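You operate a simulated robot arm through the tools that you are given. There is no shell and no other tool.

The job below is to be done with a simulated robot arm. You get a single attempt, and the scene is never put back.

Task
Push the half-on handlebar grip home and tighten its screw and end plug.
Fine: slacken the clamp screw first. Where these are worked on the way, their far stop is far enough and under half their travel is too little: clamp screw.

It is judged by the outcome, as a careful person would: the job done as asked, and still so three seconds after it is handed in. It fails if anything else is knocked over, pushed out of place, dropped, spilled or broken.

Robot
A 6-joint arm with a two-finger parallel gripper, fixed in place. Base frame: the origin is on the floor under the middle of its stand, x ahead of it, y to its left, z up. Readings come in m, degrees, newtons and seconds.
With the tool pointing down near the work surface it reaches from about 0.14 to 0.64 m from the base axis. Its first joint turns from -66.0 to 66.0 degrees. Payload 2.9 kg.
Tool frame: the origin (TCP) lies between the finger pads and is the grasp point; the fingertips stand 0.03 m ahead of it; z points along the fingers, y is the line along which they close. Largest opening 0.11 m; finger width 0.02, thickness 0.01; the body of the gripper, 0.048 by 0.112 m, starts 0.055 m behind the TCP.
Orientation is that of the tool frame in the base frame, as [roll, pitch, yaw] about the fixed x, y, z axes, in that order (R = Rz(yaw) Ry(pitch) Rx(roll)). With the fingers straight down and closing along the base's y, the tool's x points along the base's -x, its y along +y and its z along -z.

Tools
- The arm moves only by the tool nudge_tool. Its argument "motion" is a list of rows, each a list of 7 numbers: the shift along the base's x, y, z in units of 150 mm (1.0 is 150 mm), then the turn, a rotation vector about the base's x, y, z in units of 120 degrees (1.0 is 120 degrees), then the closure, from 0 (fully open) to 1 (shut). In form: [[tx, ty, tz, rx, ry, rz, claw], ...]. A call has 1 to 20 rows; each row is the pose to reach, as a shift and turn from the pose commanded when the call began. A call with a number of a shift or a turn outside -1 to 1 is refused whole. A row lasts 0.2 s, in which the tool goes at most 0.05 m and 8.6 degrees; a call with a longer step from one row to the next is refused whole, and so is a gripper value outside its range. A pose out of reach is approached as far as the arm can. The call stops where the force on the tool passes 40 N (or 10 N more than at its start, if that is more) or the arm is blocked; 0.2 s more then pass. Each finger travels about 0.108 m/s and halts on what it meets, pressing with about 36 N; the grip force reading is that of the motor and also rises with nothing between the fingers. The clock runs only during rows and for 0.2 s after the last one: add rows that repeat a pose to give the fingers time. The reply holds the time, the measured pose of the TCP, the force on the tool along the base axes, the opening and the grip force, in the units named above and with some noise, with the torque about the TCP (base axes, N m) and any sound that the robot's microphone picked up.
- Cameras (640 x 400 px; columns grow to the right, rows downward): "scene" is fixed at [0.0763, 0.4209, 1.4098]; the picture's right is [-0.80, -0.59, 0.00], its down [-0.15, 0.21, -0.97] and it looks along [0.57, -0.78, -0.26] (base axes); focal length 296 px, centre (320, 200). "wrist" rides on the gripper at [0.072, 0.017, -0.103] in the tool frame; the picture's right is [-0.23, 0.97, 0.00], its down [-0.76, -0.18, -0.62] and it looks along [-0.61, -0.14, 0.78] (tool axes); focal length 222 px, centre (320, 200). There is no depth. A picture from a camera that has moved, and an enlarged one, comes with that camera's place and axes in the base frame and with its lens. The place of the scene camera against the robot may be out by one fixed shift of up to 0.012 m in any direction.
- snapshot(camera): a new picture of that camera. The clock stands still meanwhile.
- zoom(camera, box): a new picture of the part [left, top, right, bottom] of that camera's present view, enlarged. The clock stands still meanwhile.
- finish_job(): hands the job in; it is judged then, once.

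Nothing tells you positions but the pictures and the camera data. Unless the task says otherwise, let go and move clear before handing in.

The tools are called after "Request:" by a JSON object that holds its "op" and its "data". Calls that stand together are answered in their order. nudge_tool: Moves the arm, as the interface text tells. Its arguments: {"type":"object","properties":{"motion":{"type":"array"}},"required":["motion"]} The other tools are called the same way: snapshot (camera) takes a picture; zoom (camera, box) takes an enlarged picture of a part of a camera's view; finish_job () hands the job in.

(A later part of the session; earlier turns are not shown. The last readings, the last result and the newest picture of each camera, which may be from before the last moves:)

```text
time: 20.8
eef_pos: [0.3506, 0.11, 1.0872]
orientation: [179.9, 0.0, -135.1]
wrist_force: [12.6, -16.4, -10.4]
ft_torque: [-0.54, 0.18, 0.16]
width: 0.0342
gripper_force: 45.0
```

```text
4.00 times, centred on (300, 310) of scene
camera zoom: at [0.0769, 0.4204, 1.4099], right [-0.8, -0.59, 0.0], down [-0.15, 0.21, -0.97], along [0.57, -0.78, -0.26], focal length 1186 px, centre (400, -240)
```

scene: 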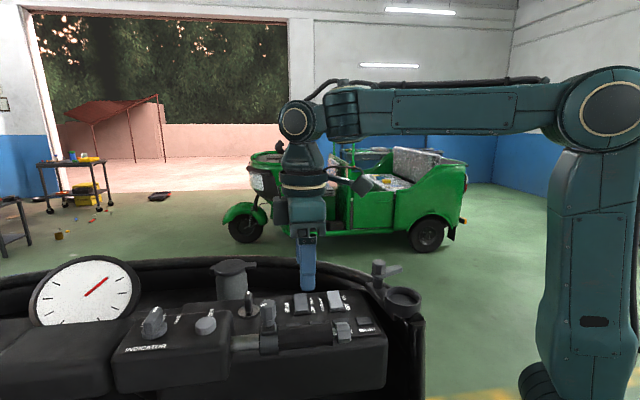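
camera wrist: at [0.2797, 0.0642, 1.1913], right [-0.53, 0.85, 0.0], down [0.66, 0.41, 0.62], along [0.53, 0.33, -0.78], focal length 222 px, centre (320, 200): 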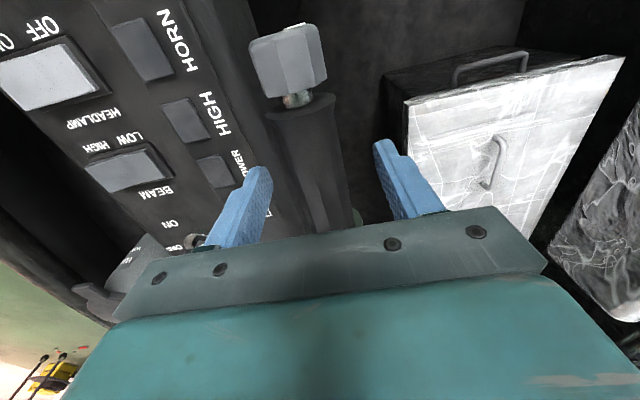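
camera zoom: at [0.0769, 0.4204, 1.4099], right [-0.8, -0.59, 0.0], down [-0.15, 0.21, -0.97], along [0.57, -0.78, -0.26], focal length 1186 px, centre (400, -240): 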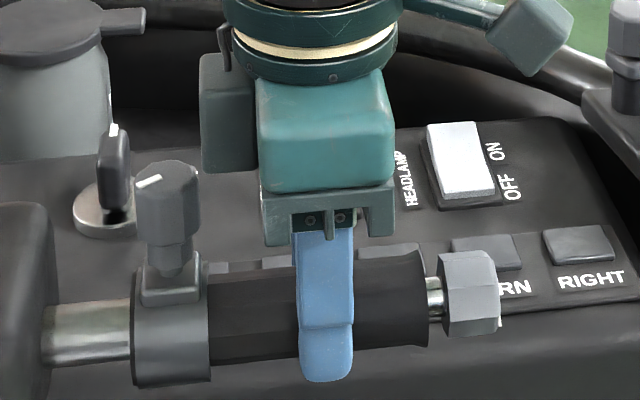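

It slides easily with only about 3 N of axial resistance. I'll continue 15 mm more, correcting for the slight cross-axis force.

Request:
{"op": "nudge_tool", "data": {"motion": [[0.018, 0.01, -0.002, 0, 0, 0, 1], [0.033, 0.024, -0.003, 0, 0, 0, 1], [0.048, 0.037, -0.004, 0, 0, 0, 1], [0.062, 0.051, -0.004, 0, 0, 0, 1], [0.077, 0.065, -0.005, 0, 0, 0, 1]]}}

Request:
{"op": "zoom", "data": {"camera": "scene", "box": [220, 260, 380, 360]}}

```text
time: 22.0
eef_pos: [0.3598, 0.1205, 1.0873]
orientation: [179.9, 0.1, -134.9]
wrist_force: [0.8, -5.1, 2.5]
ft_torque: [-0.38, 0.49, -0.39]
width: 0.0344
gripper_force: 44.9
```

```text
4.00 times, centred on (300, 310) of scene
camera zoom: at [0.0763, 0.4208, 1.4099], right [-0.8, -0.59, 0.0], down [-0.15, 0.21, -0.97], along [0.57, -0.78, -0.26], focal length 1186 px, centre (400, -240)
```

zoom: 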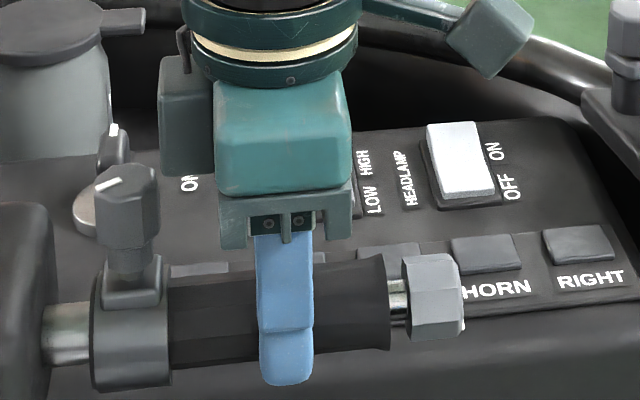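

There are about 19 mm of exposed tube left. I'll advance 15 mm more along the same line.

Request:
{"op": "nudge_tool", "data": {"motion": [[0.0145, 0.0135, 0, 0, 0, 0, 1], [0.029, 0.027, 0, 0, 0, 0, 1], [0.0435, 0.0405, 0, 0, 0, 0, 1], [0.058, 0.054, 0, 0, 0, 0, 1], [0.0725, 0.0675, 0, 0, 0, 0, 1]]}}

Request:
{"op": "zoom", "data": {"camera": "scene", "box": [220, 260, 380, 360]}}

```text
time: 23.2
eef_pos: [0.3709, 0.1317, 1.0881]
orientation: [179.9, 0.2, -134.8]
wrist_force: [-8.5, 5.4, 9.6]
ft_torque: [0.1, 0.3, -0.02]
width: 0.0342
gripper_force: 45.5
```

```text
4.00 times, centred on (300, 310) of scene
camera zoom: at [0.0759, 0.4211, 1.4098], right [-0.8, -0.59, 0.0], down [-0.15, 0.21, -0.97], along [0.57, -0.78, -0.26], focal length 1186 px, centre (400, -240)
```

zoom: 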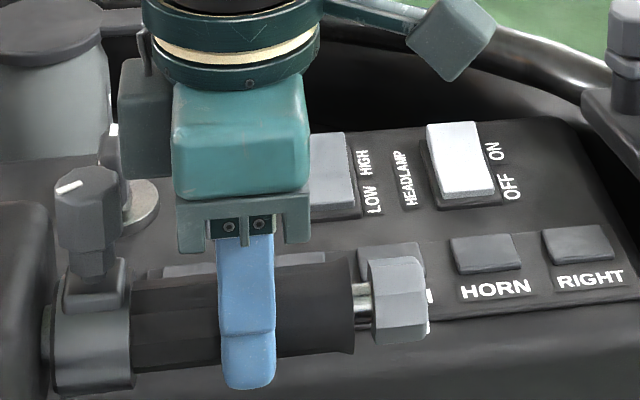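

The collar is nearly at the box. I'll press on slowly until it seats, stopping on force.

Request:
{"op": "nudge_tool", "data": {"motion": [[0.003, 0.0065, 0.002, 0, 0, 0, 1], [0.008, 0.011, 0.002, 0, 0, 0, 1], [0.0125, 0.016, 0.002, 0, 0, 0, 1], [0.017, 0.0205, 0.002, 0, 0, 0, 1], [0.022, 0.025, 0.002, 0, 0, 0, 1]]}}

Request:
{"op": "zoom", "data": {"camera": "scene", "box": [220, 260, 380, 360]}}

Request:
{"op": "snapshot", "data": {"camera": "wrist"}}

```text
time: 24.4
eef_pos: [0.3737, 0.1341, 1.0886]
orientation: [180.0, -0.1, -134.9]
wrist_force: [-13.4, 0.7, 6.7]
ft_torque: [0.24, -0.05, 0.23]
width: 0.0341
gripper_force: 44.8
```

```text
4.00 times, centred on (300, 310) of scene
camera zoom: at [0.0758, 0.4208, 1.4099], right [-0.8, -0.59, 0.0], down [-0.15, 0.21, -0.97], along [0.57, -0.78, -0.26], focal length 1186 px, centre (400, -240)
```

zoom: 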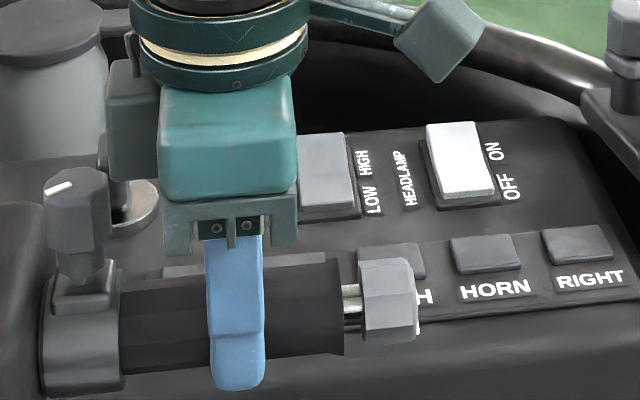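

```text
taken
camera wrist: at [0.3116, 0.0949, 1.1917], right [-0.53, 0.85, 0.0], down [0.67, 0.41, 0.62], along [0.53, 0.33, -0.78], focal length 222 px, centre (320, 200)
```

wrist: 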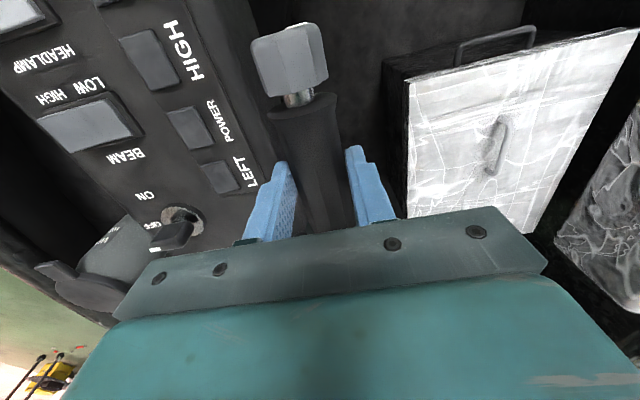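

The tube is hidden now and axial force is rising to about −9 N. I'll keep pressing gently to confirm it's fully seated.

Request:
{"op": "nudge_tool", "data": {"motion": [[0.0035, 0.0045, 0.0, 0, 0, 0, 1], [0.008, 0.009, 0.0, 0, 0, 0, 1], [0.0125, 0.0135, 0.0, 0, 0, 0, 1], [0.017, 0.018, 0.0, 0, 0, 0, 1], [0.0215, 0.0225, 0.0, 0, 0, 0, 1], [0.026, 0.027, 0.0, 0, 0, 0, 1]]}}

Request:
{"op": "zoom", "data": {"camera": "scene", "box": [200, 260, 360, 360]}}

```text
time: 25.4
eef_pos: [0.3744, 0.1333, 1.0882]
orientation: [179.7, -0.7, -135.2]
wrist_force: [-8.4, -7.4, 8.5]
ft_torque: [-0.18, 0.27, 0.24]
width: 0.0344
gripper_force: 45.5
stopped in row 5: the force on the tool passed its limit at 41 N (the readings are from after the stop); the commanded pose is now the measured one
```

```text
4.00 times, centred on (280, 310) of scene
camera zoom: at [0.076, 0.4207, 1.4099], right [-0.8, -0.59, 0.0], down [-0.15, 0.21, -0.97], along [0.57, -0.78, -0.26], focal length 1186 px, centre (480, -240)
```

zoom: 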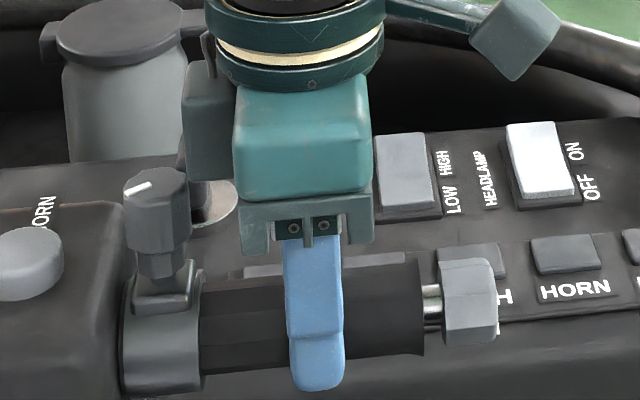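

The force limit tripped at 41 N with no further motion, so the grip is home against its stop. I'll release and lift clear.

Request:
{"op": "nudge_tool", "data": {"motion": [[0, 0, 0, 0, 0, 0, 0.6], [0, 0, 0, 0, 0, 0, 0.4], [0, 0, 0, 0, 0, 0, 0.36], [0, 0, 0, 0, 0, 0, 0.36]]}}

Request:
{"op": "nudge_tool", "data": {"motion": [[0, 0, 0.15, 0, 0, 0, 0.36], [0, 0, 0.35, 0, 0, 0, 0.36], [0, 0, 0.55, 0, 0, 0, 0.36], [0, 0, 0.75, 0, 0, 0, 0.36], [0, 0, 0.87, 0, 0, 0, 0.36], [0, 0, 0.87, 0, 0, 0, 0.36]]}}

Request:
{"op": "snapshot", "data": {"camera": "wrist"}}

Request:
{"op": "zoom", "data": {"camera": "wrist", "box": [240, 100, 400, 200]}}

Request:
{"op": "zoom", "data": {"camera": "scene", "box": [200, 260, 360, 360]}}

```text
time: 26.4
eef_pos: [0.3749, 0.1344, 1.0878]
orientation: [179.7, -0.5, -135.2]
wrist_force: [-0.4, 0.1, 0.2]
ft_torque: [-0.02, 0.06, -0.01]
width: 0.0701
gripper_force: 0.1
```

```text
time: 27.8
eef_pos: [0.3746, 0.1354, 1.2195]
orientation: [179.7, -0.6, -135.2]
wrist_force: [-0.2, -0.7, -0.2]
ft_torque: [0.03, 0.02, 0.01]
width: 0.0705
gripper_force: 0.1
```

```text
taken
camera wrist: at [0.3132, 0.0973, 1.3232], right [-0.53, 0.85, 0.0], down [0.67, 0.41, 0.61], along [0.52, 0.32, -0.79], focal length 222 px, centre (320, 200)
```

wrist: 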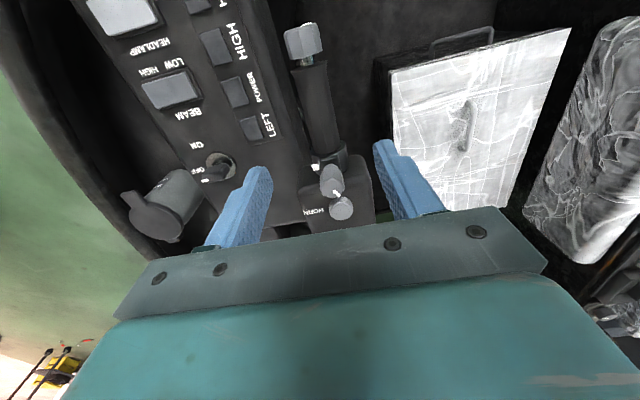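

```text
4.00 times, centred on (320, 150) of wrist
camera zoom: at [0.3132, 0.0973, 1.3232], right [-0.53, 0.85, 0.0], down [0.67, 0.41, 0.61], along [0.52, 0.32, -0.79], focal length 888 px, centre (320, 400)
```

zoom: 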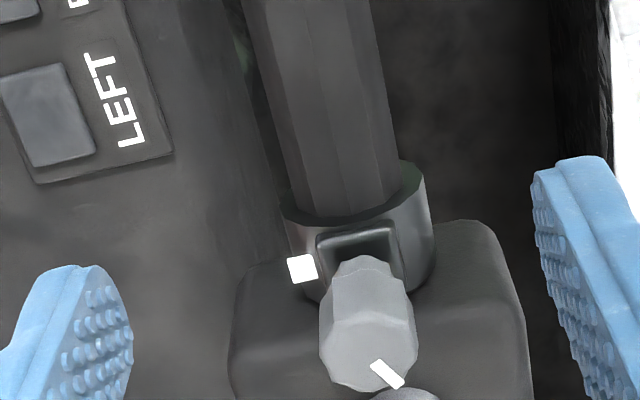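

```text
4.00 times, centred on (280, 310) of scene
camera zoom: at [0.0763, 0.4209, 1.4098], right [-0.8, -0.59, 0.0], down [-0.15, 0.21, -0.97], along [0.57, -0.78, -0.26], focal length 1186 px, centre (480, -240)
```

zoom: 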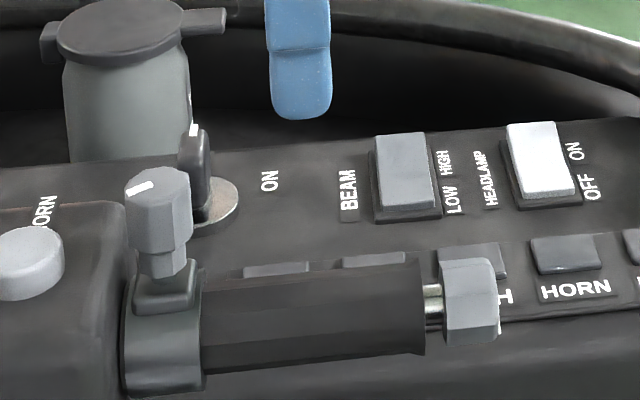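

The grip is home, and the knob is now near (0.415, 0.176) just in front of the box. I'll level the tool, move above the knob and rotate for a clockwise tightening stroke.

Request:
{"op": "nudge_tool", "data": {"motion": [[0.09, 0.09, -0.03, 0.001, -0.003, 0, 0.5], [0.18, 0.18, -0.06, 0.0018, -0.0053, 0, 0.545], [0.269, 0.273, -0.09, 0.0018, -0.0053, 0, 0.545], [0.269, 0.273, -0.09, 0.0018, -0.0053, 0, 0.545]]}}

Request:
{"op": "nudge_tool", "data": {"motion": [[0, 0, 0, 0, 0, 0.06, 0.545], [0, 0, 0, 0, 0, 0.12, 0.545], [0, 0, 0, 0, 0, 0.18, 0.545], [0, 0, 0, 0, 0, 0.24, 0.545], [0, 0, 0, 0, 0, 0.3, 0.545], [0, 0, 0, 0, 0, 0.3, 0.545]]}}

Request:
{"op": "zoom", "data": {"camera": "wrist", "box": [200, 80, 440, 230]}}

Request:
{"op": "zoom", "data": {"camera": "scene", "box": [170, 240, 330, 340]}}

```text
time: 28.8
eef_pos: [0.4166, 0.1771, 1.2033]
orientation: [-180.0, 0.0, -135.3]
wrist_force: [0.6, 0.5, -0.4]
ft_torque: [-0.01, -0.03, 0.03]
width: 0.0502
gripper_force: 0.1
```

```text
time: 30.2
eef_pos: [0.4157, 0.1758, 1.2039]
orientation: [-180.0, 0.0, -99.1]
wrist_force: [0.3, -0.2, -0.1]
ft_torque: [-0.01, -0.03, -0.02]
width: 0.0504
gripper_force: 0.1
```

```text
2.67 times, centred on (320, 155) of wrist
camera zoom: at [0.3882, 0.1077, 1.3079], right [-0.93, 0.38, 0.0], down [0.3, 0.72, 0.62], along [0.24, 0.58, -0.78], focal length 592 px, centre (320, 320)
```

zoom: 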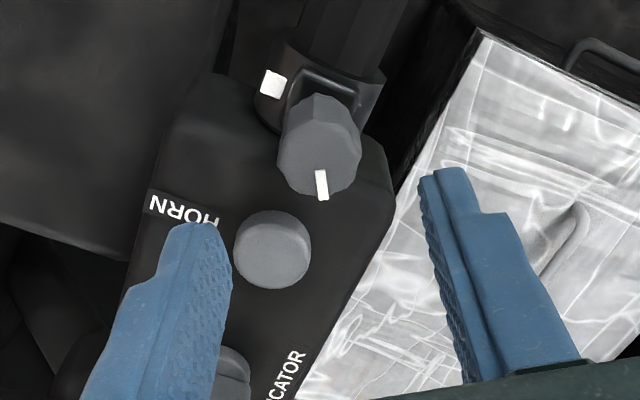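

```text
4.00 times, centred on (250, 290) of scene
camera zoom: at [0.0763, 0.4209, 1.4098], right [-0.8, -0.59, 0.0], down [-0.15, 0.21, -0.97], along [0.57, -0.78, -0.26], focal length 1186 px, centre (600, -160)
```

zoom: 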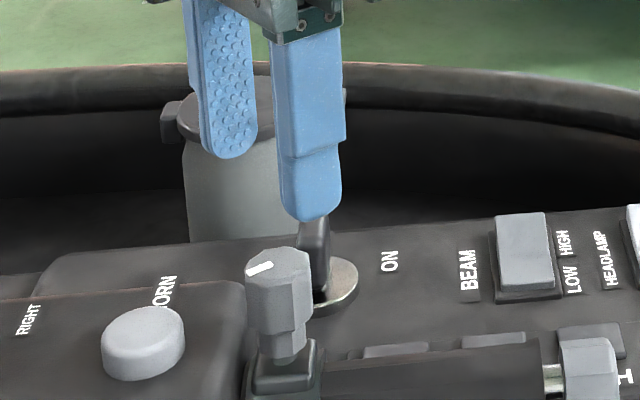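

The knob is centred under the tool at about (0.4165, 0.176). I'll lower to TCP z≈1.142, which keeps the tips about 9 mm above the box top and clear of the horn button.

Request:
{"op": "nudge_tool", "data": {"motion": [[0.001, 0, -0.12, 0, 0, 0, 0.545], [0.001, 0, -0.25, 0, 0, 0, 0.545], [0.001, 0, -0.35, 0, 0, 0, 0.545], [0.001, 0, -0.41, 0, 0, 0, 0.545], [0.001, 0, -0.41, 0, 0, 0, 0.545]]}}

Request:
{"op": "zoom", "data": {"camera": "wrist", "box": [200, 80, 440, 230]}}

Request:
{"op": "zoom", "data": {"camera": "scene", "box": [170, 260, 290, 335]}}

```text
time: 31.4
eef_pos: [0.4155, 0.1751, 1.1425]
orientation: [-180.0, 0.1, -99.2]
wrist_force: [0.3, 0.3, -0.4]
ft_torque: [-0.03, -0.01, 0.02]
width: 0.0501
gripper_force: 0.0
```

```text
2.67 times, centred on (320, 155) of wrist
camera zoom: at [0.3882, 0.1075, 1.2461], right [-0.93, 0.38, 0.0], down [0.3, 0.72, 0.62], along [0.24, 0.58, -0.78], focal length 592 px, centre (320, 320)
```

zoom: 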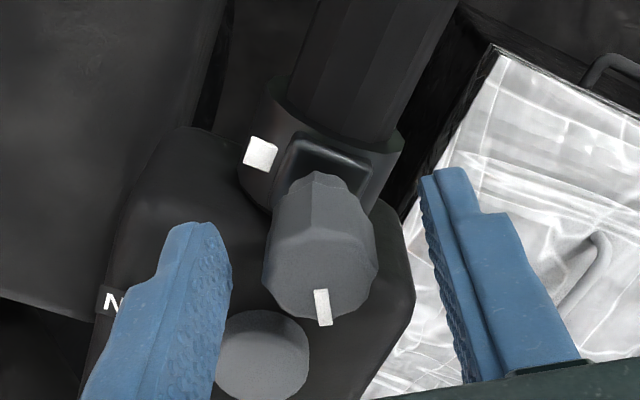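

```text
5.33 times, centred on (230, 298) of scene
camera zoom: at [0.0763, 0.4209, 1.4098], right [-0.8, -0.59, 0.0], down [-0.15, 0.21, -0.97], along [0.57, -0.78, -0.26], focal length 1581 px, centre (800, -320)
```

zoom: 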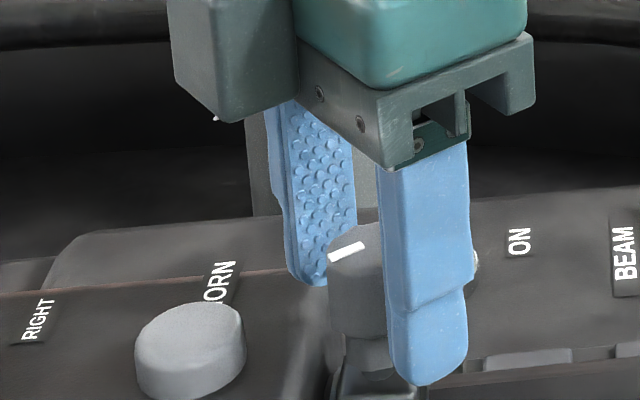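

The knob is between the fingers with clear margins all round. I'll close on it.

Request:
{"op": "nudge_tool", "data": {"motion": [[0, 0, 0, 0, 0, 0, 0.7], [0, 0, 0, 0, 0, 0, 0.8], [0, 0, 0, 0, 0, 0, 1.0], [0, 0, 0, 0, 0, 0, 1.0]]}}

Request:
{"op": "zoom", "data": {"camera": "wrist", "box": [200, 80, 440, 230]}}

```text
time: 32.4
eef_pos: [0.4158, 0.1754, 1.1427]
orientation: [-180.0, 0.1, -99.2]
wrist_force: [0.7, -0.7, -0.2]
ft_torque: [0.13, 0.45, 0.0]
width: 0.0251
gripper_force: 44.7
```

```text
2.67 times, centred on (320, 155) of wrist
camera zoom: at [0.3882, 0.1074, 1.2462], right [-0.93, 0.38, 0.0], down [0.3, 0.72, 0.62], along [0.24, 0.58, -0.78], focal length 592 px, centre (320, 320)
```

zoom: 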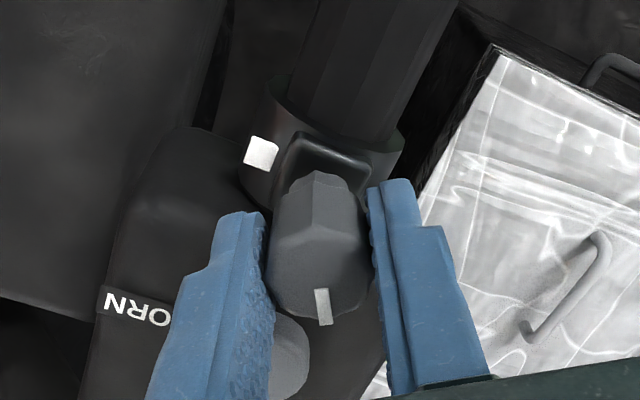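

It's gripped with almost no side load. I'll turn clockwise to tighten, 42° first.

Request:
{"op": "nudge_tool", "data": {"motion": [[0, 0, 0, 0, 0, -0.05, 1], [0, 0, 0, 0, 0, -0.1, 1], [0, 0, 0, 0, 0, -0.15, 1], [0, 0, 0, 0, 0, -0.2, 1], [0, 0, 0, 0, 0, -0.25, 1], [0, 0, 0, 0, 0, -0.3, 1], [0, 0, 0, 0, 0, -0.35, 1]]}}

Request:
{"op": "zoom", "data": {"camera": "wrist", "box": [200, 80, 440, 230]}}

Request:
{"op": "zoom", "data": {"camera": "scene", "box": [170, 260, 290, 335]}}

```text
time: 34.0
eef_pos: [0.4167, 0.1764, 1.1424]
orientation: [-179.9, 0.0, -141.3]
wrist_force: [2.2, -3.0, -4.6]
ft_torque: [0.26, 0.49, -0.01]
width: 0.0249
gripper_force: 44.7
```

```text
2.67 times, centred on (320, 155) of wrist
camera zoom: at [0.3495, 0.1442, 1.2463], right [-0.43, 0.9, 0.0], down [0.71, 0.34, 0.62], along [0.56, 0.27, -0.78], focal length 592 px, centre (320, 320)
```

zoom: 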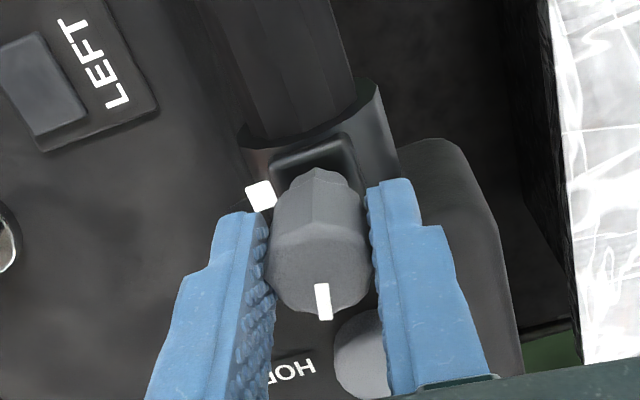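

```text
5.33 times, centred on (230, 298) of scene
camera zoom: at [0.0765, 0.4208, 1.4098], right [-0.8, -0.59, 0.0], down [-0.15, 0.21, -0.97], along [0.57, -0.78, -0.26], focal length 1581 px, centre (800, -320)
```

zoom: 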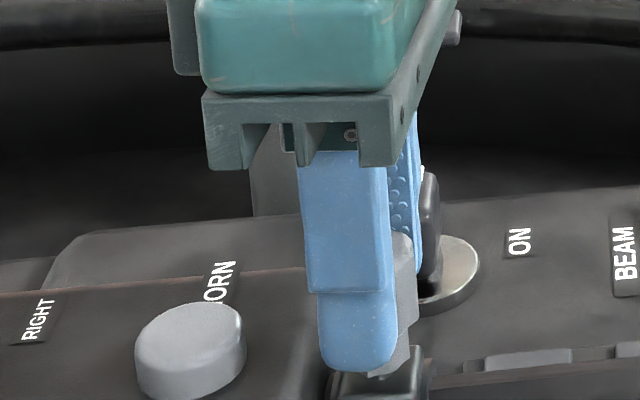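

Tightening smoothly with low force. I'll continue clockwise another 42°.

Request:
{"op": "nudge_tool", "data": {"motion": [[0, 0, -0.001, 0, 0, -0.05, 1], [0, 0, -0.002, 0, 0, -0.1, 1], [0, 0, -0.002, 0, 0, -0.15, 1], [0, 0, -0.002, 0, 0, -0.2, 1], [0, 0, -0.002, 0, 0, -0.25, 1], [0, 0, -0.002, 0, 0, -0.3, 1], [0, 0, -0.002, 0, 0, -0.35, 1]]}}

Request:
{"op": "zoom", "data": {"camera": "wrist", "box": [200, 80, 440, 230]}}

Request:
{"op": "zoom", "data": {"camera": "scene", "box": [170, 260, 290, 335]}}

```text
time: 35.6
eef_pos: [0.4168, 0.1756, 1.1427]
orientation: [-180.0, 0.0, 176.7]
wrist_force: [2.2, -3.2, 0.9]
ft_torque: [-0.59, -0.25, 0.02]
width: 0.025
gripper_force: 44.6
```

```text
2.67 times, centred on (320, 155) of wrist
camera zoom: at [0.3451, 0.1973, 1.2462], right [0.28, 0.96, 0.0], down [0.75, -0.22, 0.62], along [0.6, -0.18, -0.78], focal length 592 px, centre (320, 320)
```

zoom: 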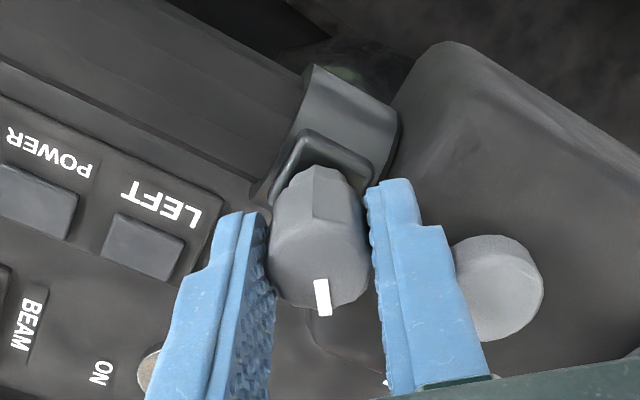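

```text
5.33 times, centred on (230, 298) of scene
camera zoom: at [0.0764, 0.4208, 1.4098], right [-0.8, -0.59, 0.0], down [-0.15, 0.21, -0.97], along [0.57, -0.78, -0.26], focal length 1581 px, centre (800, -320)
```

zoom: 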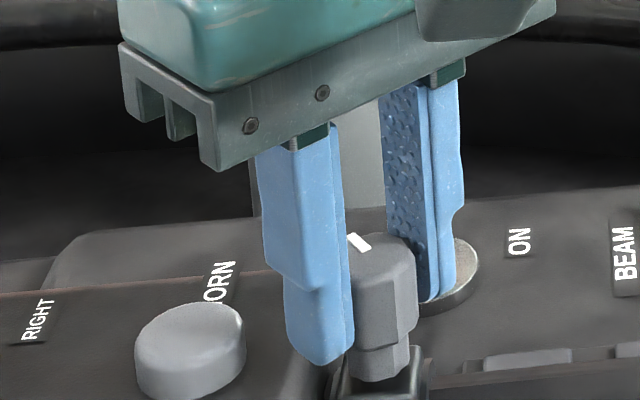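

About 84° is done and the load stays light. I'll continue toward the tight stop.

Request:
{"op": "nudge_tool", "data": {"motion": [[0, 0, 0, 0, 0, -0.05, 1], [0, 0, 0, 0, 0, -0.1, 1], [0, 0, 0, 0, 0, -0.15, 1], [0, 0, 0, 0, 0, -0.2, 1], [0, 0, 0, 0, 0, -0.25, 1], [0, 0, 0, 0, 0, -0.3, 1]]}}

Request:
{"op": "zoom", "data": {"camera": "wrist", "box": [200, 80, 440, 230]}}

Request:
{"op": "zoom", "data": {"camera": "scene", "box": [170, 260, 290, 335]}}

```text
time: 37.0
eef_pos: [0.4157, 0.175, 1.1429]
orientation: [-180.0, -0.1, 140.8]
wrist_force: [4.4, -5.2, -0.3]
ft_torque: [0.36, -0.45, 0.45]
width: 0.0254
gripper_force: 44.9
```

```text
2.67 times, centred on (320, 155) of wrist
camera zoom: at [0.371, 0.2351, 1.2463], right [0.79, 0.61, 0.0], down [0.48, -0.62, 0.62], along [0.38, -0.49, -0.78], focal length 592 px, centre (320, 320)
```

zoom: 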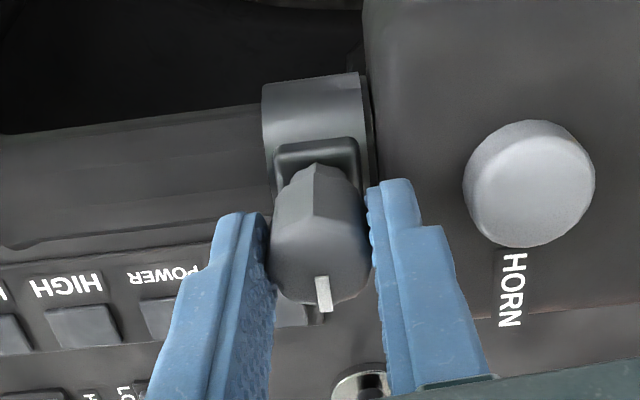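

```text
5.33 times, centred on (230, 298) of scene
camera zoom: at [0.0765, 0.4207, 1.4099], right [-0.8, -0.59, 0.0], down [-0.15, 0.21, -0.97], along [0.57, -0.78, -0.26], focal length 1581 px, centre (800, -320)
```

zoom: 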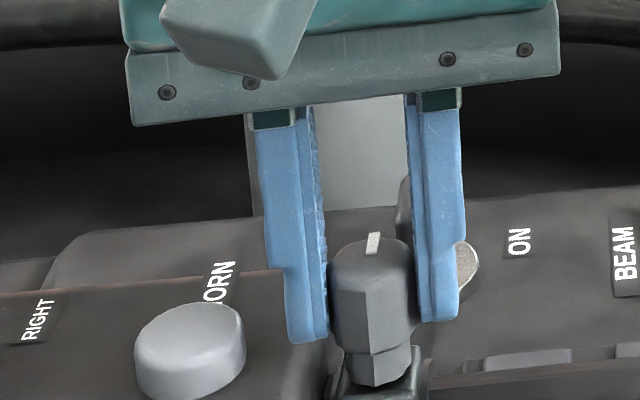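

Torque is rising to +0.45 N·m and the pads are starting to ride over the facets, so it's near the tight stop. I'll turn a little further to be sure.

Request:
{"op": "nudge_tool", "data": {"motion": [[0, 0, 0, 0, 0, -0.03, 1], [0, 0, 0, 0, 0, -0.06, 1], [0, 0, 0, 0, 0, -0.09, 1], [0, 0, 0, 0, 0, -0.12, 1], [0, 0, 0, 0, 0, -0.15, 1]]}}

Request:
{"op": "zoom", "data": {"camera": "wrist", "box": [200, 80, 440, 230]}}

Request:
{"op": "zoom", "data": {"camera": "scene", "box": [170, 260, 290, 335]}}

```text
time: 38.2
eef_pos: [0.4151, 0.1752, 1.1433]
orientation: [-179.9, 0.1, 122.7]
wrist_force: [-0.7, -0.5, -0.2]
ft_torque: [0.02, -0.09, 0.11]
width: 0.0245
gripper_force: 45.1
```

```text
2.67 times, centred on (320, 155) of wrist
camera zoom: at [0.3913, 0.2463, 1.2463], right [0.94, 0.34, 0.0], down [0.26, -0.74, 0.62], along [0.21, -0.59, -0.78], focal length 592 px, centre (320, 320)
```

zoom: 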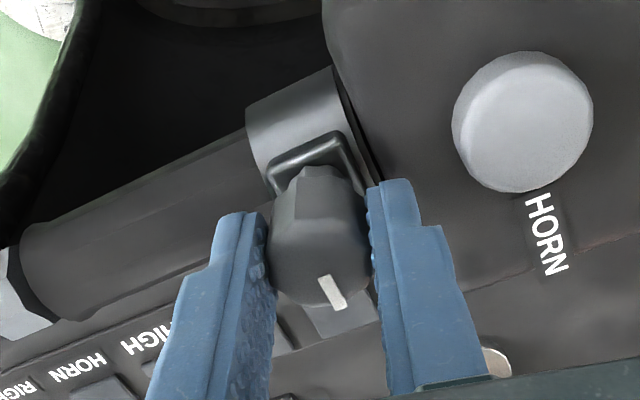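

```text
5.33 times, centred on (230, 298) of scene
camera zoom: at [0.0763, 0.4209, 1.4098], right [-0.8, -0.59, 0.0], down [-0.15, 0.21, -0.97], along [0.57, -0.78, -0.26], focal length 1581 px, centre (800, -320)
```

zoom: 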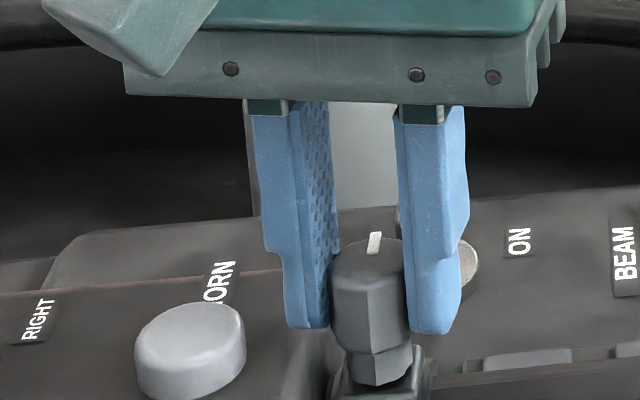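

The knob is at its tight stop: the pads clicked over to the next facet while the mark stayed put. I'll open slightly and lift clear.

Request:
{"op": "nudge_tool", "data": {"motion": [[0, 0, 0, 0, 0, 0, 0.7], [0, 0, 0, 0, 0, 0, 0.67], [0, 0, 0, 0, 0, 0, 0.67]]}}

Request:
{"op": "nudge_tool", "data": {"motion": [[0, 0, 0.1, 0, 0, 0, 0.67], [0, 0, 0.25, 0, 0, 0, 0.67], [0, 0, 0.4, 0, 0, 0, 0.67], [0, 0, 0.55, 0, 0, 0, 0.6], [0, 0, 0.55, 0, 0, 0, 0.545]]}}

Request:
{"op": "zoom", "data": {"camera": "wrist", "box": [240, 80, 400, 180]}}

Request:
{"op": "zoom", "data": {"camera": "scene", "box": [200, 270, 360, 370]}}

Request:
{"op": "zoom", "data": {"camera": "scene", "box": [205, 285, 285, 335]}}

```text
time: 39.0
eef_pos: [0.4153, 0.1764, 1.142]
orientation: [180.0, 0.0, 122.8]
wrist_force: [-0.1, 0.1, 0.3]
ft_torque: [-0.01, 0.01, 0.01]
width: 0.0361
gripper_force: 0.0
```

```text
time: 40.2
eef_pos: [0.4148, 0.1759, 1.2265]
orientation: [-180.0, 0.0, 122.8]
wrist_force: [0.5, 0.0, 0.3]
ft_torque: [-0.02, 0.02, -0.01]
width: 0.05
gripper_force: 0.0
```

```text
4.00 times, centred on (320, 130) of wrist
camera zoom: at [0.3914, 0.2461, 1.3291], right [0.94, 0.34, 0.0], down [0.26, -0.74, 0.62], along [0.21, -0.59, -0.78], focal length 888 px, centre (320, 480)
```

zoom: 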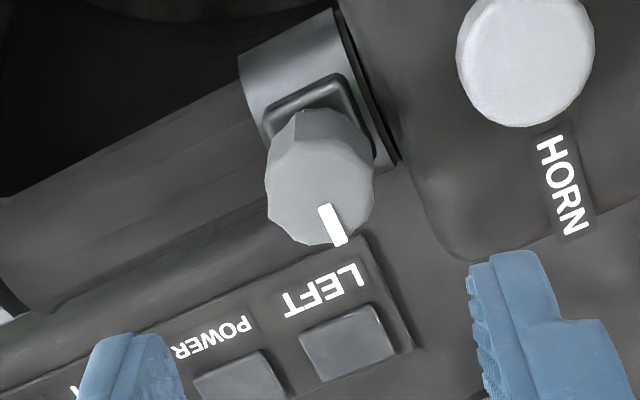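

```text
4.00 times, centred on (280, 320) of scene
camera zoom: at [0.0763, 0.4209, 1.4098], right [-0.8, -0.59, 0.0], down [-0.15, 0.21, -0.97], along [0.57, -0.78, -0.26], focal length 1186 px, centre (480, -280)
```

zoom: 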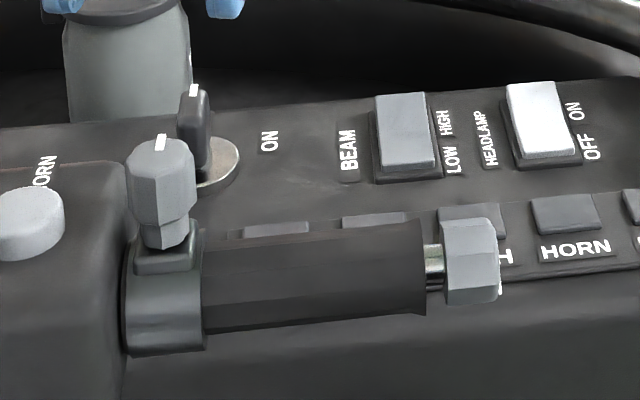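

```text
8.00 times, centred on (245, 310) of scene
camera zoom: at [0.0763, 0.4209, 1.4098], right [-0.8, -0.59, 0.0], down [-0.15, 0.21, -0.97], along [0.57, -0.78, -0.26], focal length 2372 px, centre (920, -680)
```

zoom: 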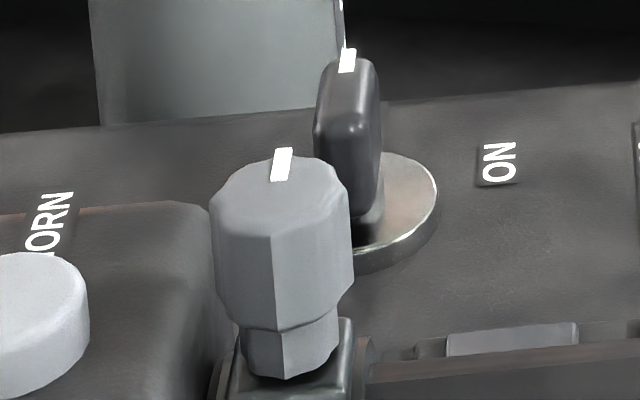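

The clamp screw is tight: its mark is back at −46°, lined up with the collar's reference. Now for the end plug. I'll go above it with the tool aligned across the bar (yaw 225°) to look.

Request:
{"op": "nudge_tool", "data": {"motion": [[-0.05, -0.05, 0.03, 0, 0, 0.065, 0.4], [-0.1, -0.1, 0.03, 0, 0, 0.13, 0.4], [-0.15, -0.15, 0.03, 0, 0, 0.195, 0.4], [-0.2, -0.2, 0.03, 0, 0, 0.26, 0.4], [-0.25, -0.25, 0.03, 0, 0, 0.325, 0.4], [-0.3, -0.3, 0.03, 0, 0, 0.39, 0.4], [-0.35, -0.35, 0.03, 0, 0, 0.455, 0.4], [-0.4, -0.4, 0.03, 0, 0, 0.52, 0.4], [-0.45, -0.45, 0.03, 0, 0, 0.585, 0.4], [-0.5, -0.5, 0.03, 0, 0, 0.65, 0.4], [-0.55, -0.55, 0.03, 0, 0, 0.715, 0.4], [-0.587, -0.583, 0.03, 0, 0, 0.78, 0.4], [-0.587, -0.583, 0.03, 0, 0, 0.852, 0.4], [-0.587, -0.583, 0.03, 0, 0, 0.852, 0.4]]}}

Request:
{"op": "snapshot", "data": {"camera": "wrist"}}

Request:
{"op": "zoom", "data": {"camera": "wrist", "box": [240, 80, 400, 180]}}

Request:
{"op": "snapshot", "data": {"camera": "scene"}}

```text
time: 43.2
eef_pos: [0.328, 0.0879, 1.2302]
orientation: [-180.0, 0.0, -134.9]
wrist_force: [-0.6, 0.3, 0.0]
ft_torque: [-0.02, 0.0, 0.02]
width: 0.0658
gripper_force: 0.1
```

```text
taken
camera wrist: at [0.2651, 0.0491, 1.3334], right [-0.53, 0.85, 0.0], down [0.66, 0.42, 0.62], along [0.53, 0.33, -0.78], focal length 222 px, centre (320, 200)
```

wrist: 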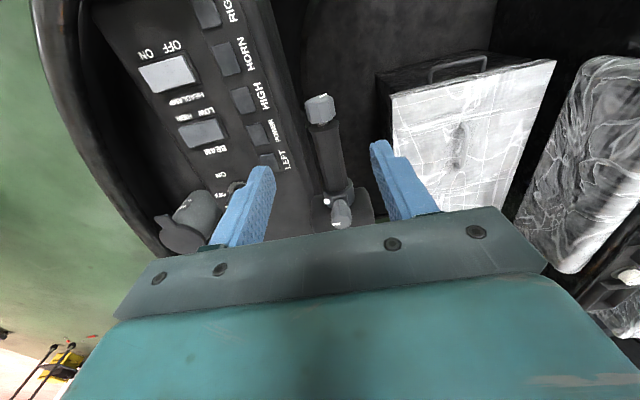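

```text
4.00 times, centred on (320, 130) of wrist
camera zoom: at [0.2651, 0.0491, 1.3334], right [-0.53, 0.85, 0.0], down [0.66, 0.42, 0.62], along [0.53, 0.33, -0.78], focal length 888 px, centre (320, 480)
```

zoom: 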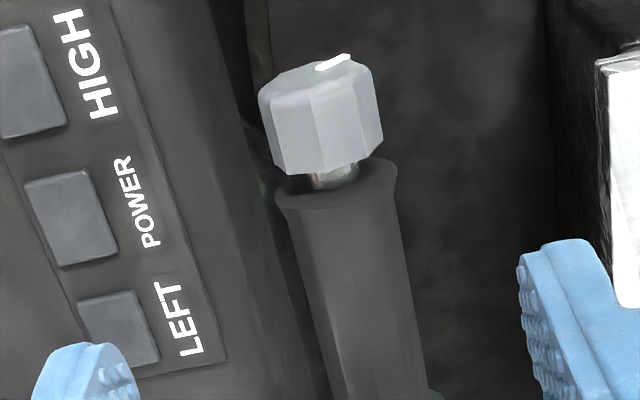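

```text
taken
```

scene: 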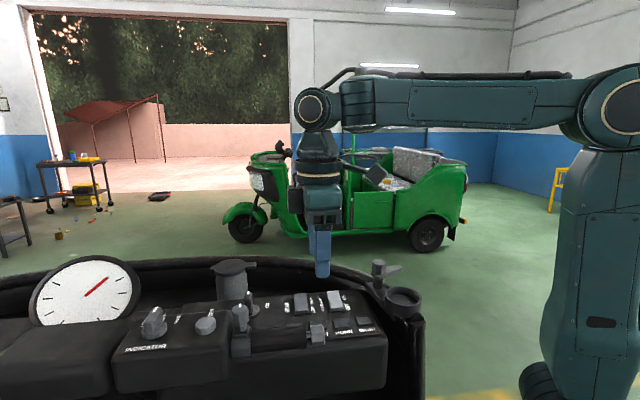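

The plug centre is at about (0.328, 0.0875, 1.084), with its mark pointing toward the void side. I'll tilt the tool 50° about the bar axis toward that side to prepare a long tightening stroke about the bar.

Request:
{"op": "nudge_tool", "data": {"motion": [[-0.055, 0.05, 0, -0.042, -0.042, 0, 0.36], [-0.11, 0.1, 0, -0.084, -0.084, 0, 0.36], [-0.165, 0.15, 0, -0.126, -0.126, 0, 0.36], [-0.22, 0.2, -0.05, -0.168, -0.168, 0, 0.36], [-0.275, 0.25, -0.1, -0.21, -0.21, 0, 0.36], [-0.33, 0.3, -0.15, -0.252, -0.252, 0, 0.36], [-0.387, 0.34, -0.2, -0.2946, -0.2946, 0, 0.36], [-0.387, 0.34, -0.2, -0.2946, -0.2946, 0, 0.36]]}}

Request:
{"op": "snapshot", "data": {"camera": "wrist"}}

Request:
{"op": "snapshot", "data": {"camera": "scene"}}

```text
time: 45.0
eef_pos: [0.2916, 0.1267, 1.1995]
orientation: [-129.9, -0.1, -135.0]
wrist_force: [-0.2, 0.1, -0.8]
ft_torque: [-0.01, 0.0, -0.03]
width: 0.0706
gripper_force: 0.0
out of reach, approached as far as the arm can: row 1, 7, 8
```

```text
taken
camera wrist: at [0.179, 0.1403, 1.2537], right [-0.28, 0.6, -0.75], down [0.28, 0.8, 0.54], along [0.92, -0.06, -0.39], focal length 222 px, centre (320, 200)
```

wrist: 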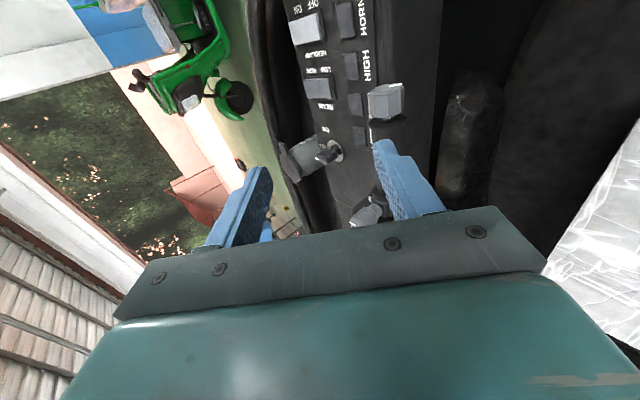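

```text
taken
```

scene: 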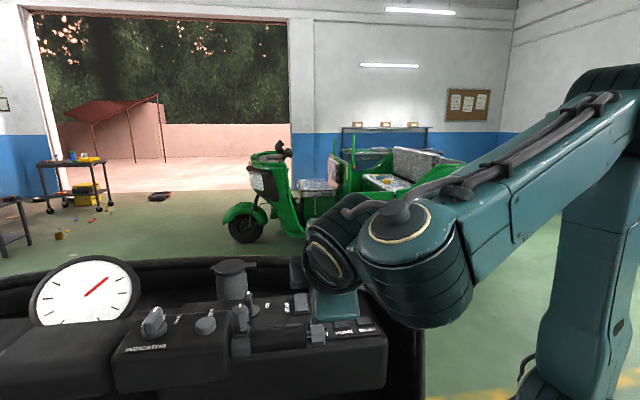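

The tool reached the 50° tilt, though slightly short in position near the arm's inner limit. I'll move to a point on the approach line 6 cm back from the plug and check it's reachable.

Request:
{"op": "nudge_tool", "data": {"motion": [[0.05, -0.05, -0.17, 0, 0, 0, 0.36], [0.1, -0.1, -0.34, 0, 0, 0, 0.36], [0.15, -0.15, -0.51, 0, 0, 0, 0.36], [0.15, -0.15, -0.51, 0, 0, 0, 0.36]]}}

Request:
{"op": "snapshot", "data": {"camera": "wrist"}}

Request:
{"op": "zoom", "data": {"camera": "wrist", "box": [260, 40, 480, 178]}}

Request:
{"op": "snapshot", "data": {"camera": "scene"}}

```text
time: 46.0
eef_pos: [0.3153, 0.1058, 1.1237]
orientation: [-130.0, 0.0, -135.0]
wrist_force: [-0.3, -0.5, 0.1]
ft_torque: [-0.01, 0.0, 0.05]
width: 0.0705
gripper_force: 0.1
```

```text
taken
camera wrist: at [0.2016, 0.1187, 1.1769], right [-0.28, 0.6, -0.75], down [0.28, 0.8, 0.54], along [0.92, -0.06, -0.39], focal length 222 px, centre (320, 200)
```

wrist: 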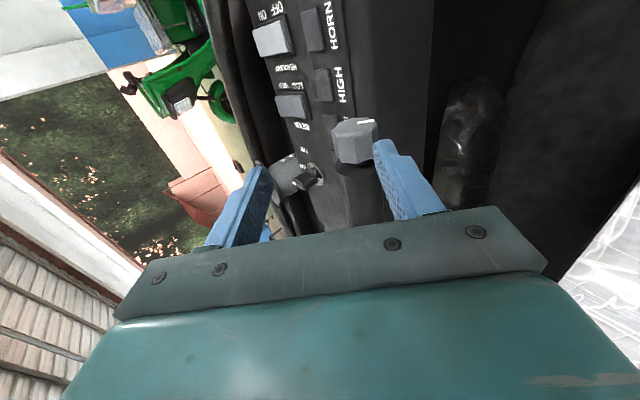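

```text
2.90 times, centred on (370, 109) of wrist
camera zoom: at [0.2016, 0.1187, 1.1769], right [-0.28, 0.6, -0.75], down [0.28, 0.8, 0.54], along [0.92, -0.06, -0.39], focal length 644 px, centre (175, 464)
```

zoom: 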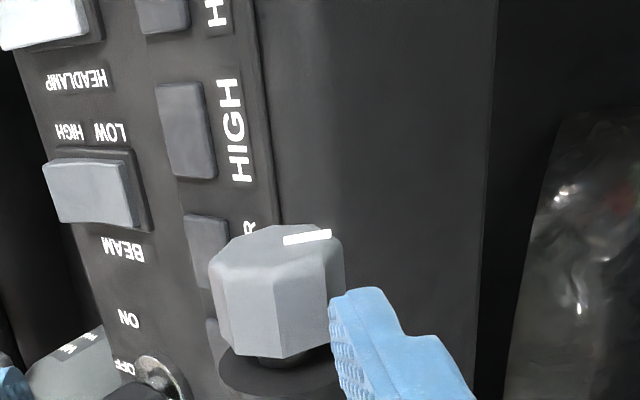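

```text
taken
```

scene: 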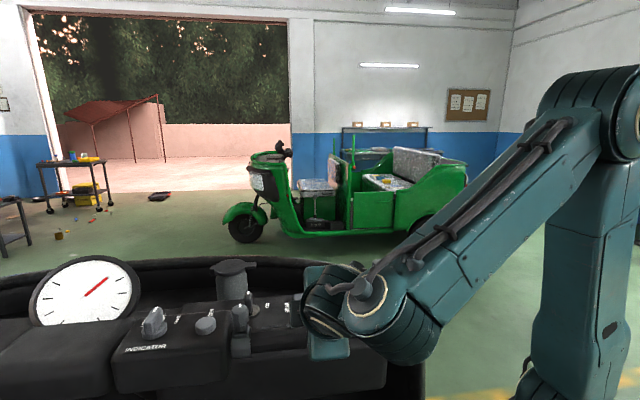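

This view shows the plug about 27 mm off toward the lower finger. It's at roughly (0.331, 0.090, 1.070), a bit lower than I'd assumed. I'll shift sideways to line the tool axis up with it before advancing.

Request:
{"op": "nudge_tool", "data": {"motion": [[-0.05, 0.047, -0.05, 0, 0, 0, 0.36], [-0.097, 0.094, -0.11, 0, 0, 0, 0.36], [-0.097, 0.094, -0.11, 0, 0, 0, 0.36]]}}

Request:
{"op": "snapshot", "data": {"camera": "wrist"}}

Request:
{"op": "zoom", "data": {"camera": "wrist", "box": [200, 80, 440, 230]}}

Request:
{"op": "zoom", "data": {"camera": "scene", "box": [200, 250, 460, 400]}}

```text
time: 46.8
eef_pos: [0.2994, 0.1195, 1.1071]
orientation: [-130.0, 0.0, -135.0]
wrist_force: [0.4, 0.7, -0.6]
ft_torque: [-0.01, 0.01, 0.0]
width: 0.07
gripper_force: 0.1
```

```text
taken
camera wrist: at [0.1865, 0.1324, 1.1611], right [-0.28, 0.6, -0.75], down [0.28, 0.8, 0.54], along [0.92, -0.06, -0.39], focal length 222 px, centre (320, 200)
```

wrist: 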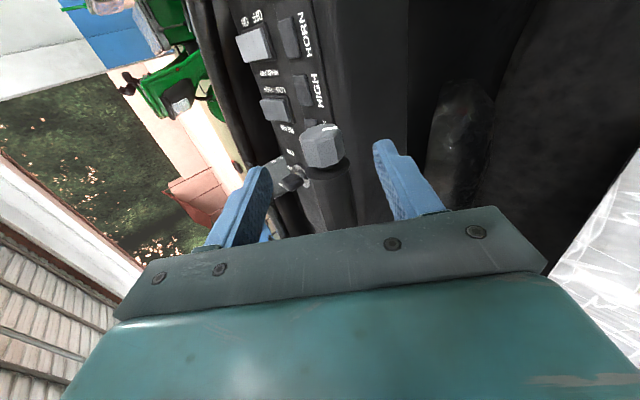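

```text
2.67 times, centred on (320, 155) of wrist
camera zoom: at [0.1865, 0.1324, 1.1611], right [-0.28, 0.6, -0.75], down [0.28, 0.8, 0.54], along [0.92, -0.06, -0.39], focal length 592 px, centre (320, 320)
```

zoom: 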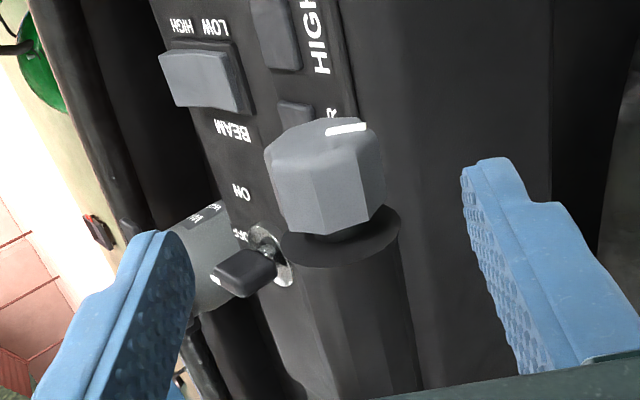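

```text
2.46 times, centred on (330, 325) of scene
camera zoom: at [0.0763, 0.4209, 1.4098], right [-0.8, -0.59, 0.0], down [-0.15, 0.21, -0.97], along [0.57, -0.78, -0.26], focal length 730 px, centre (295, -108)
```

zoom: 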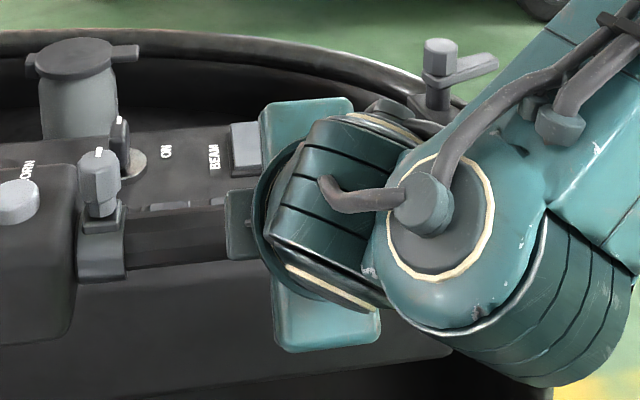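

The plug is now on the tool axis, about 5 cm ahead, centred at (0.3308, 0.090, 1.0715). I'll advance along the tool axis so the fingers straddle it.

Request:
{"op": "nudge_tool", "data": {"motion": [[0.04, -0.052, -0.06, 0, 0, 0, 0.36], [0.08, -0.1, -0.115, 0, 0, 0, 0.36], [0.11, -0.135, -0.15, 0, 0, 0, 0.36], [0.11, -0.135, -0.15, 0, 0, 0, 0.36]]}}

Request:
{"op": "zoom", "data": {"camera": "wrist", "box": [200, 80, 440, 230]}}

```text
time: 47.8
eef_pos: [0.3169, 0.0987, 1.0845]
orientation: [-130.0, 0.0, -134.9]
wrist_force: [0.8, 1.0, -0.7]
ft_torque: [0.01, 0.03, 0.02]
width: 0.0702
gripper_force: 0.1
```

```text
2.67 times, centred on (320, 155) of wrist
camera zoom: at [0.2031, 0.1117, 1.1385], right [-0.28, 0.6, -0.75], down [0.28, 0.8, 0.54], along [0.92, -0.06, -0.39], focal length 592 px, centre (320, 320)
```

zoom: 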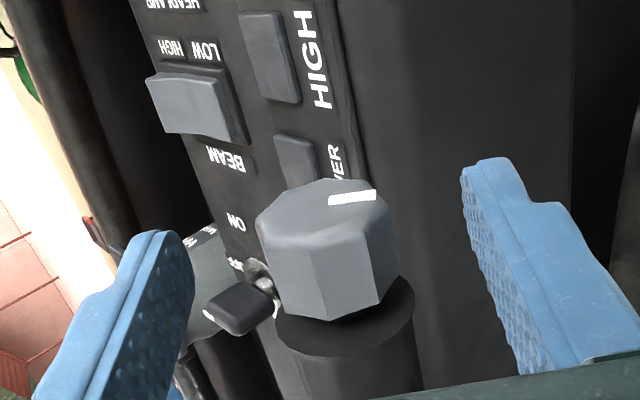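

Alignment is still good. I'll advance the last ~16 mm so the pads cover the plug.

Request:
{"op": "nudge_tool", "data": {"motion": [[0.028, -0.028, -0.038, 0, 0, 0, 0.36], [0.056, -0.056, -0.077, 0, 0, 0, 0.36], [0.056, -0.056, -0.077, 0, 0, 0, 0.36]]}}

Request:
{"op": "zoom", "data": {"camera": "wrist", "box": [200, 80, 440, 230]}}

```text
time: 48.6
eef_pos: [0.3257, 0.0902, 1.0748]
orientation: [-130.0, 0.0, -135.0]
wrist_force: [0.2, 0.2, 0.2]
ft_torque: [-0.06, -0.01, 0.02]
width: 0.0704
gripper_force: 0.1
```

```text
2.67 times, centred on (320, 155) of wrist
camera zoom: at [0.2115, 0.1031, 1.1269], right [-0.28, 0.6, -0.75], down [0.28, 0.8, 0.54], along [0.92, -0.06, -0.39], focal length 592 px, centre (320, 320)
```

zoom: 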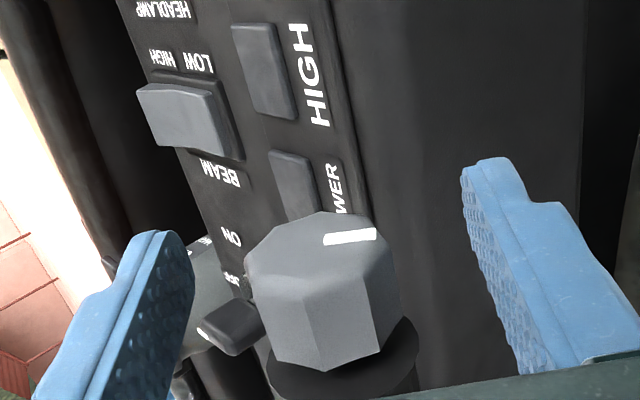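

The plug sits centred between the pads. I'll close on it.

Request:
{"op": "nudge_tool", "data": {"motion": [[0, 0, 0, 0, 0, 0, 0.5], [0, 0, 0, 0, 0, 0, 0.65], [0, 0, 0, 0, 0, 0, 0.8], [0, 0, 0, 0, 0, 0, 1.0], [0, 0, 0, 0, 0, 0, 1.0]]}}

Request:
{"op": "zoom", "data": {"camera": "wrist", "box": [200, 80, 440, 230]}}

```text
time: 49.8
eef_pos: [0.3247, 0.0888, 1.073]
orientation: [-129.9, -0.1, -134.9]
wrist_force: [-1.8, 1.2, -6.2]
ft_torque: [0.23, -0.18, -0.19]
width: 0.031
gripper_force: 44.7
```

```text
2.67 times, centred on (320, 155) of wrist
camera zoom: at [0.2114, 0.1033, 1.1269], right [-0.28, 0.6, -0.75], down [0.28, 0.8, 0.54], along [0.92, -0.06, -0.4], focal length 592 px, centre (320, 320)
```

zoom: 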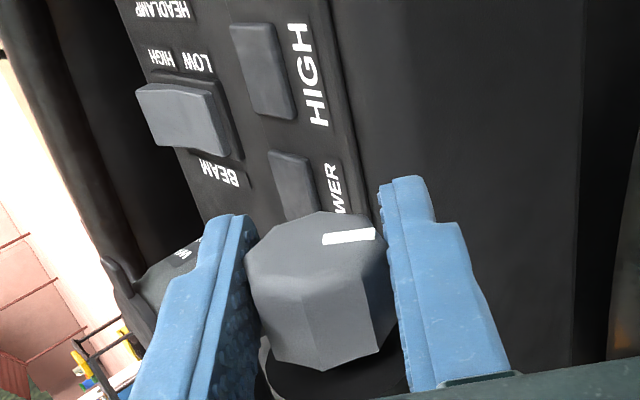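

Gripped at 31 mm with small forces. I'll begin the tightening rotation about the bar axis (clockwise seen from the plug's outer end), 14° first, and check forces.

Request:
{"op": "nudge_tool", "data": {"motion": [[0.0008, -0.0008, 0.001, 0.028, 0.028, 0, 1], [0.0016, -0.0016, 0.002, 0.057, 0.057, 0, 1], [0.0024, -0.0024, 0.003, 0.085, 0.085, 0, 1], [0.0024, -0.0024, 0.003, 0.085, 0.085, 0, 1]]}}

Request:
{"op": "zoom", "data": {"camera": "wrist", "box": [200, 80, 440, 230]}}

```text
time: 50.8
eef_pos: [0.3262, 0.0909, 1.0727]
orientation: [-144.4, 0.0, -135.0]
wrist_force: [-0.1, -0.4, -2.8]
ft_torque: [0.26, -0.29, -0.12]
width: 0.0307
gripper_force: 45.2
```

```text
2.67 times, centred on (320, 155) of wrist
camera zoom: at [0.2235, 0.0915, 1.1484], right [-0.4, 0.72, -0.57], down [0.38, 0.69, 0.61], along [0.83, 0.03, -0.55], focal length 592 px, centre (320, 320)
```

zoom: 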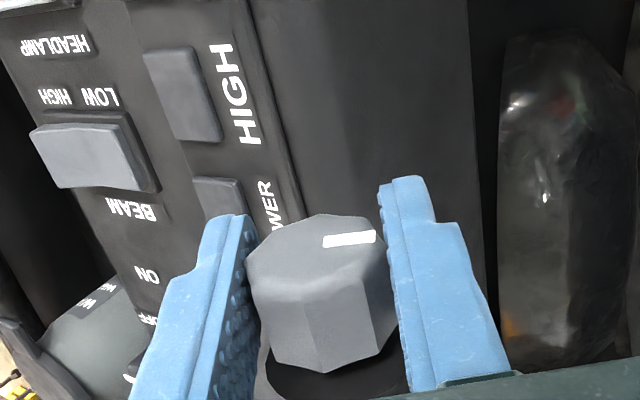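

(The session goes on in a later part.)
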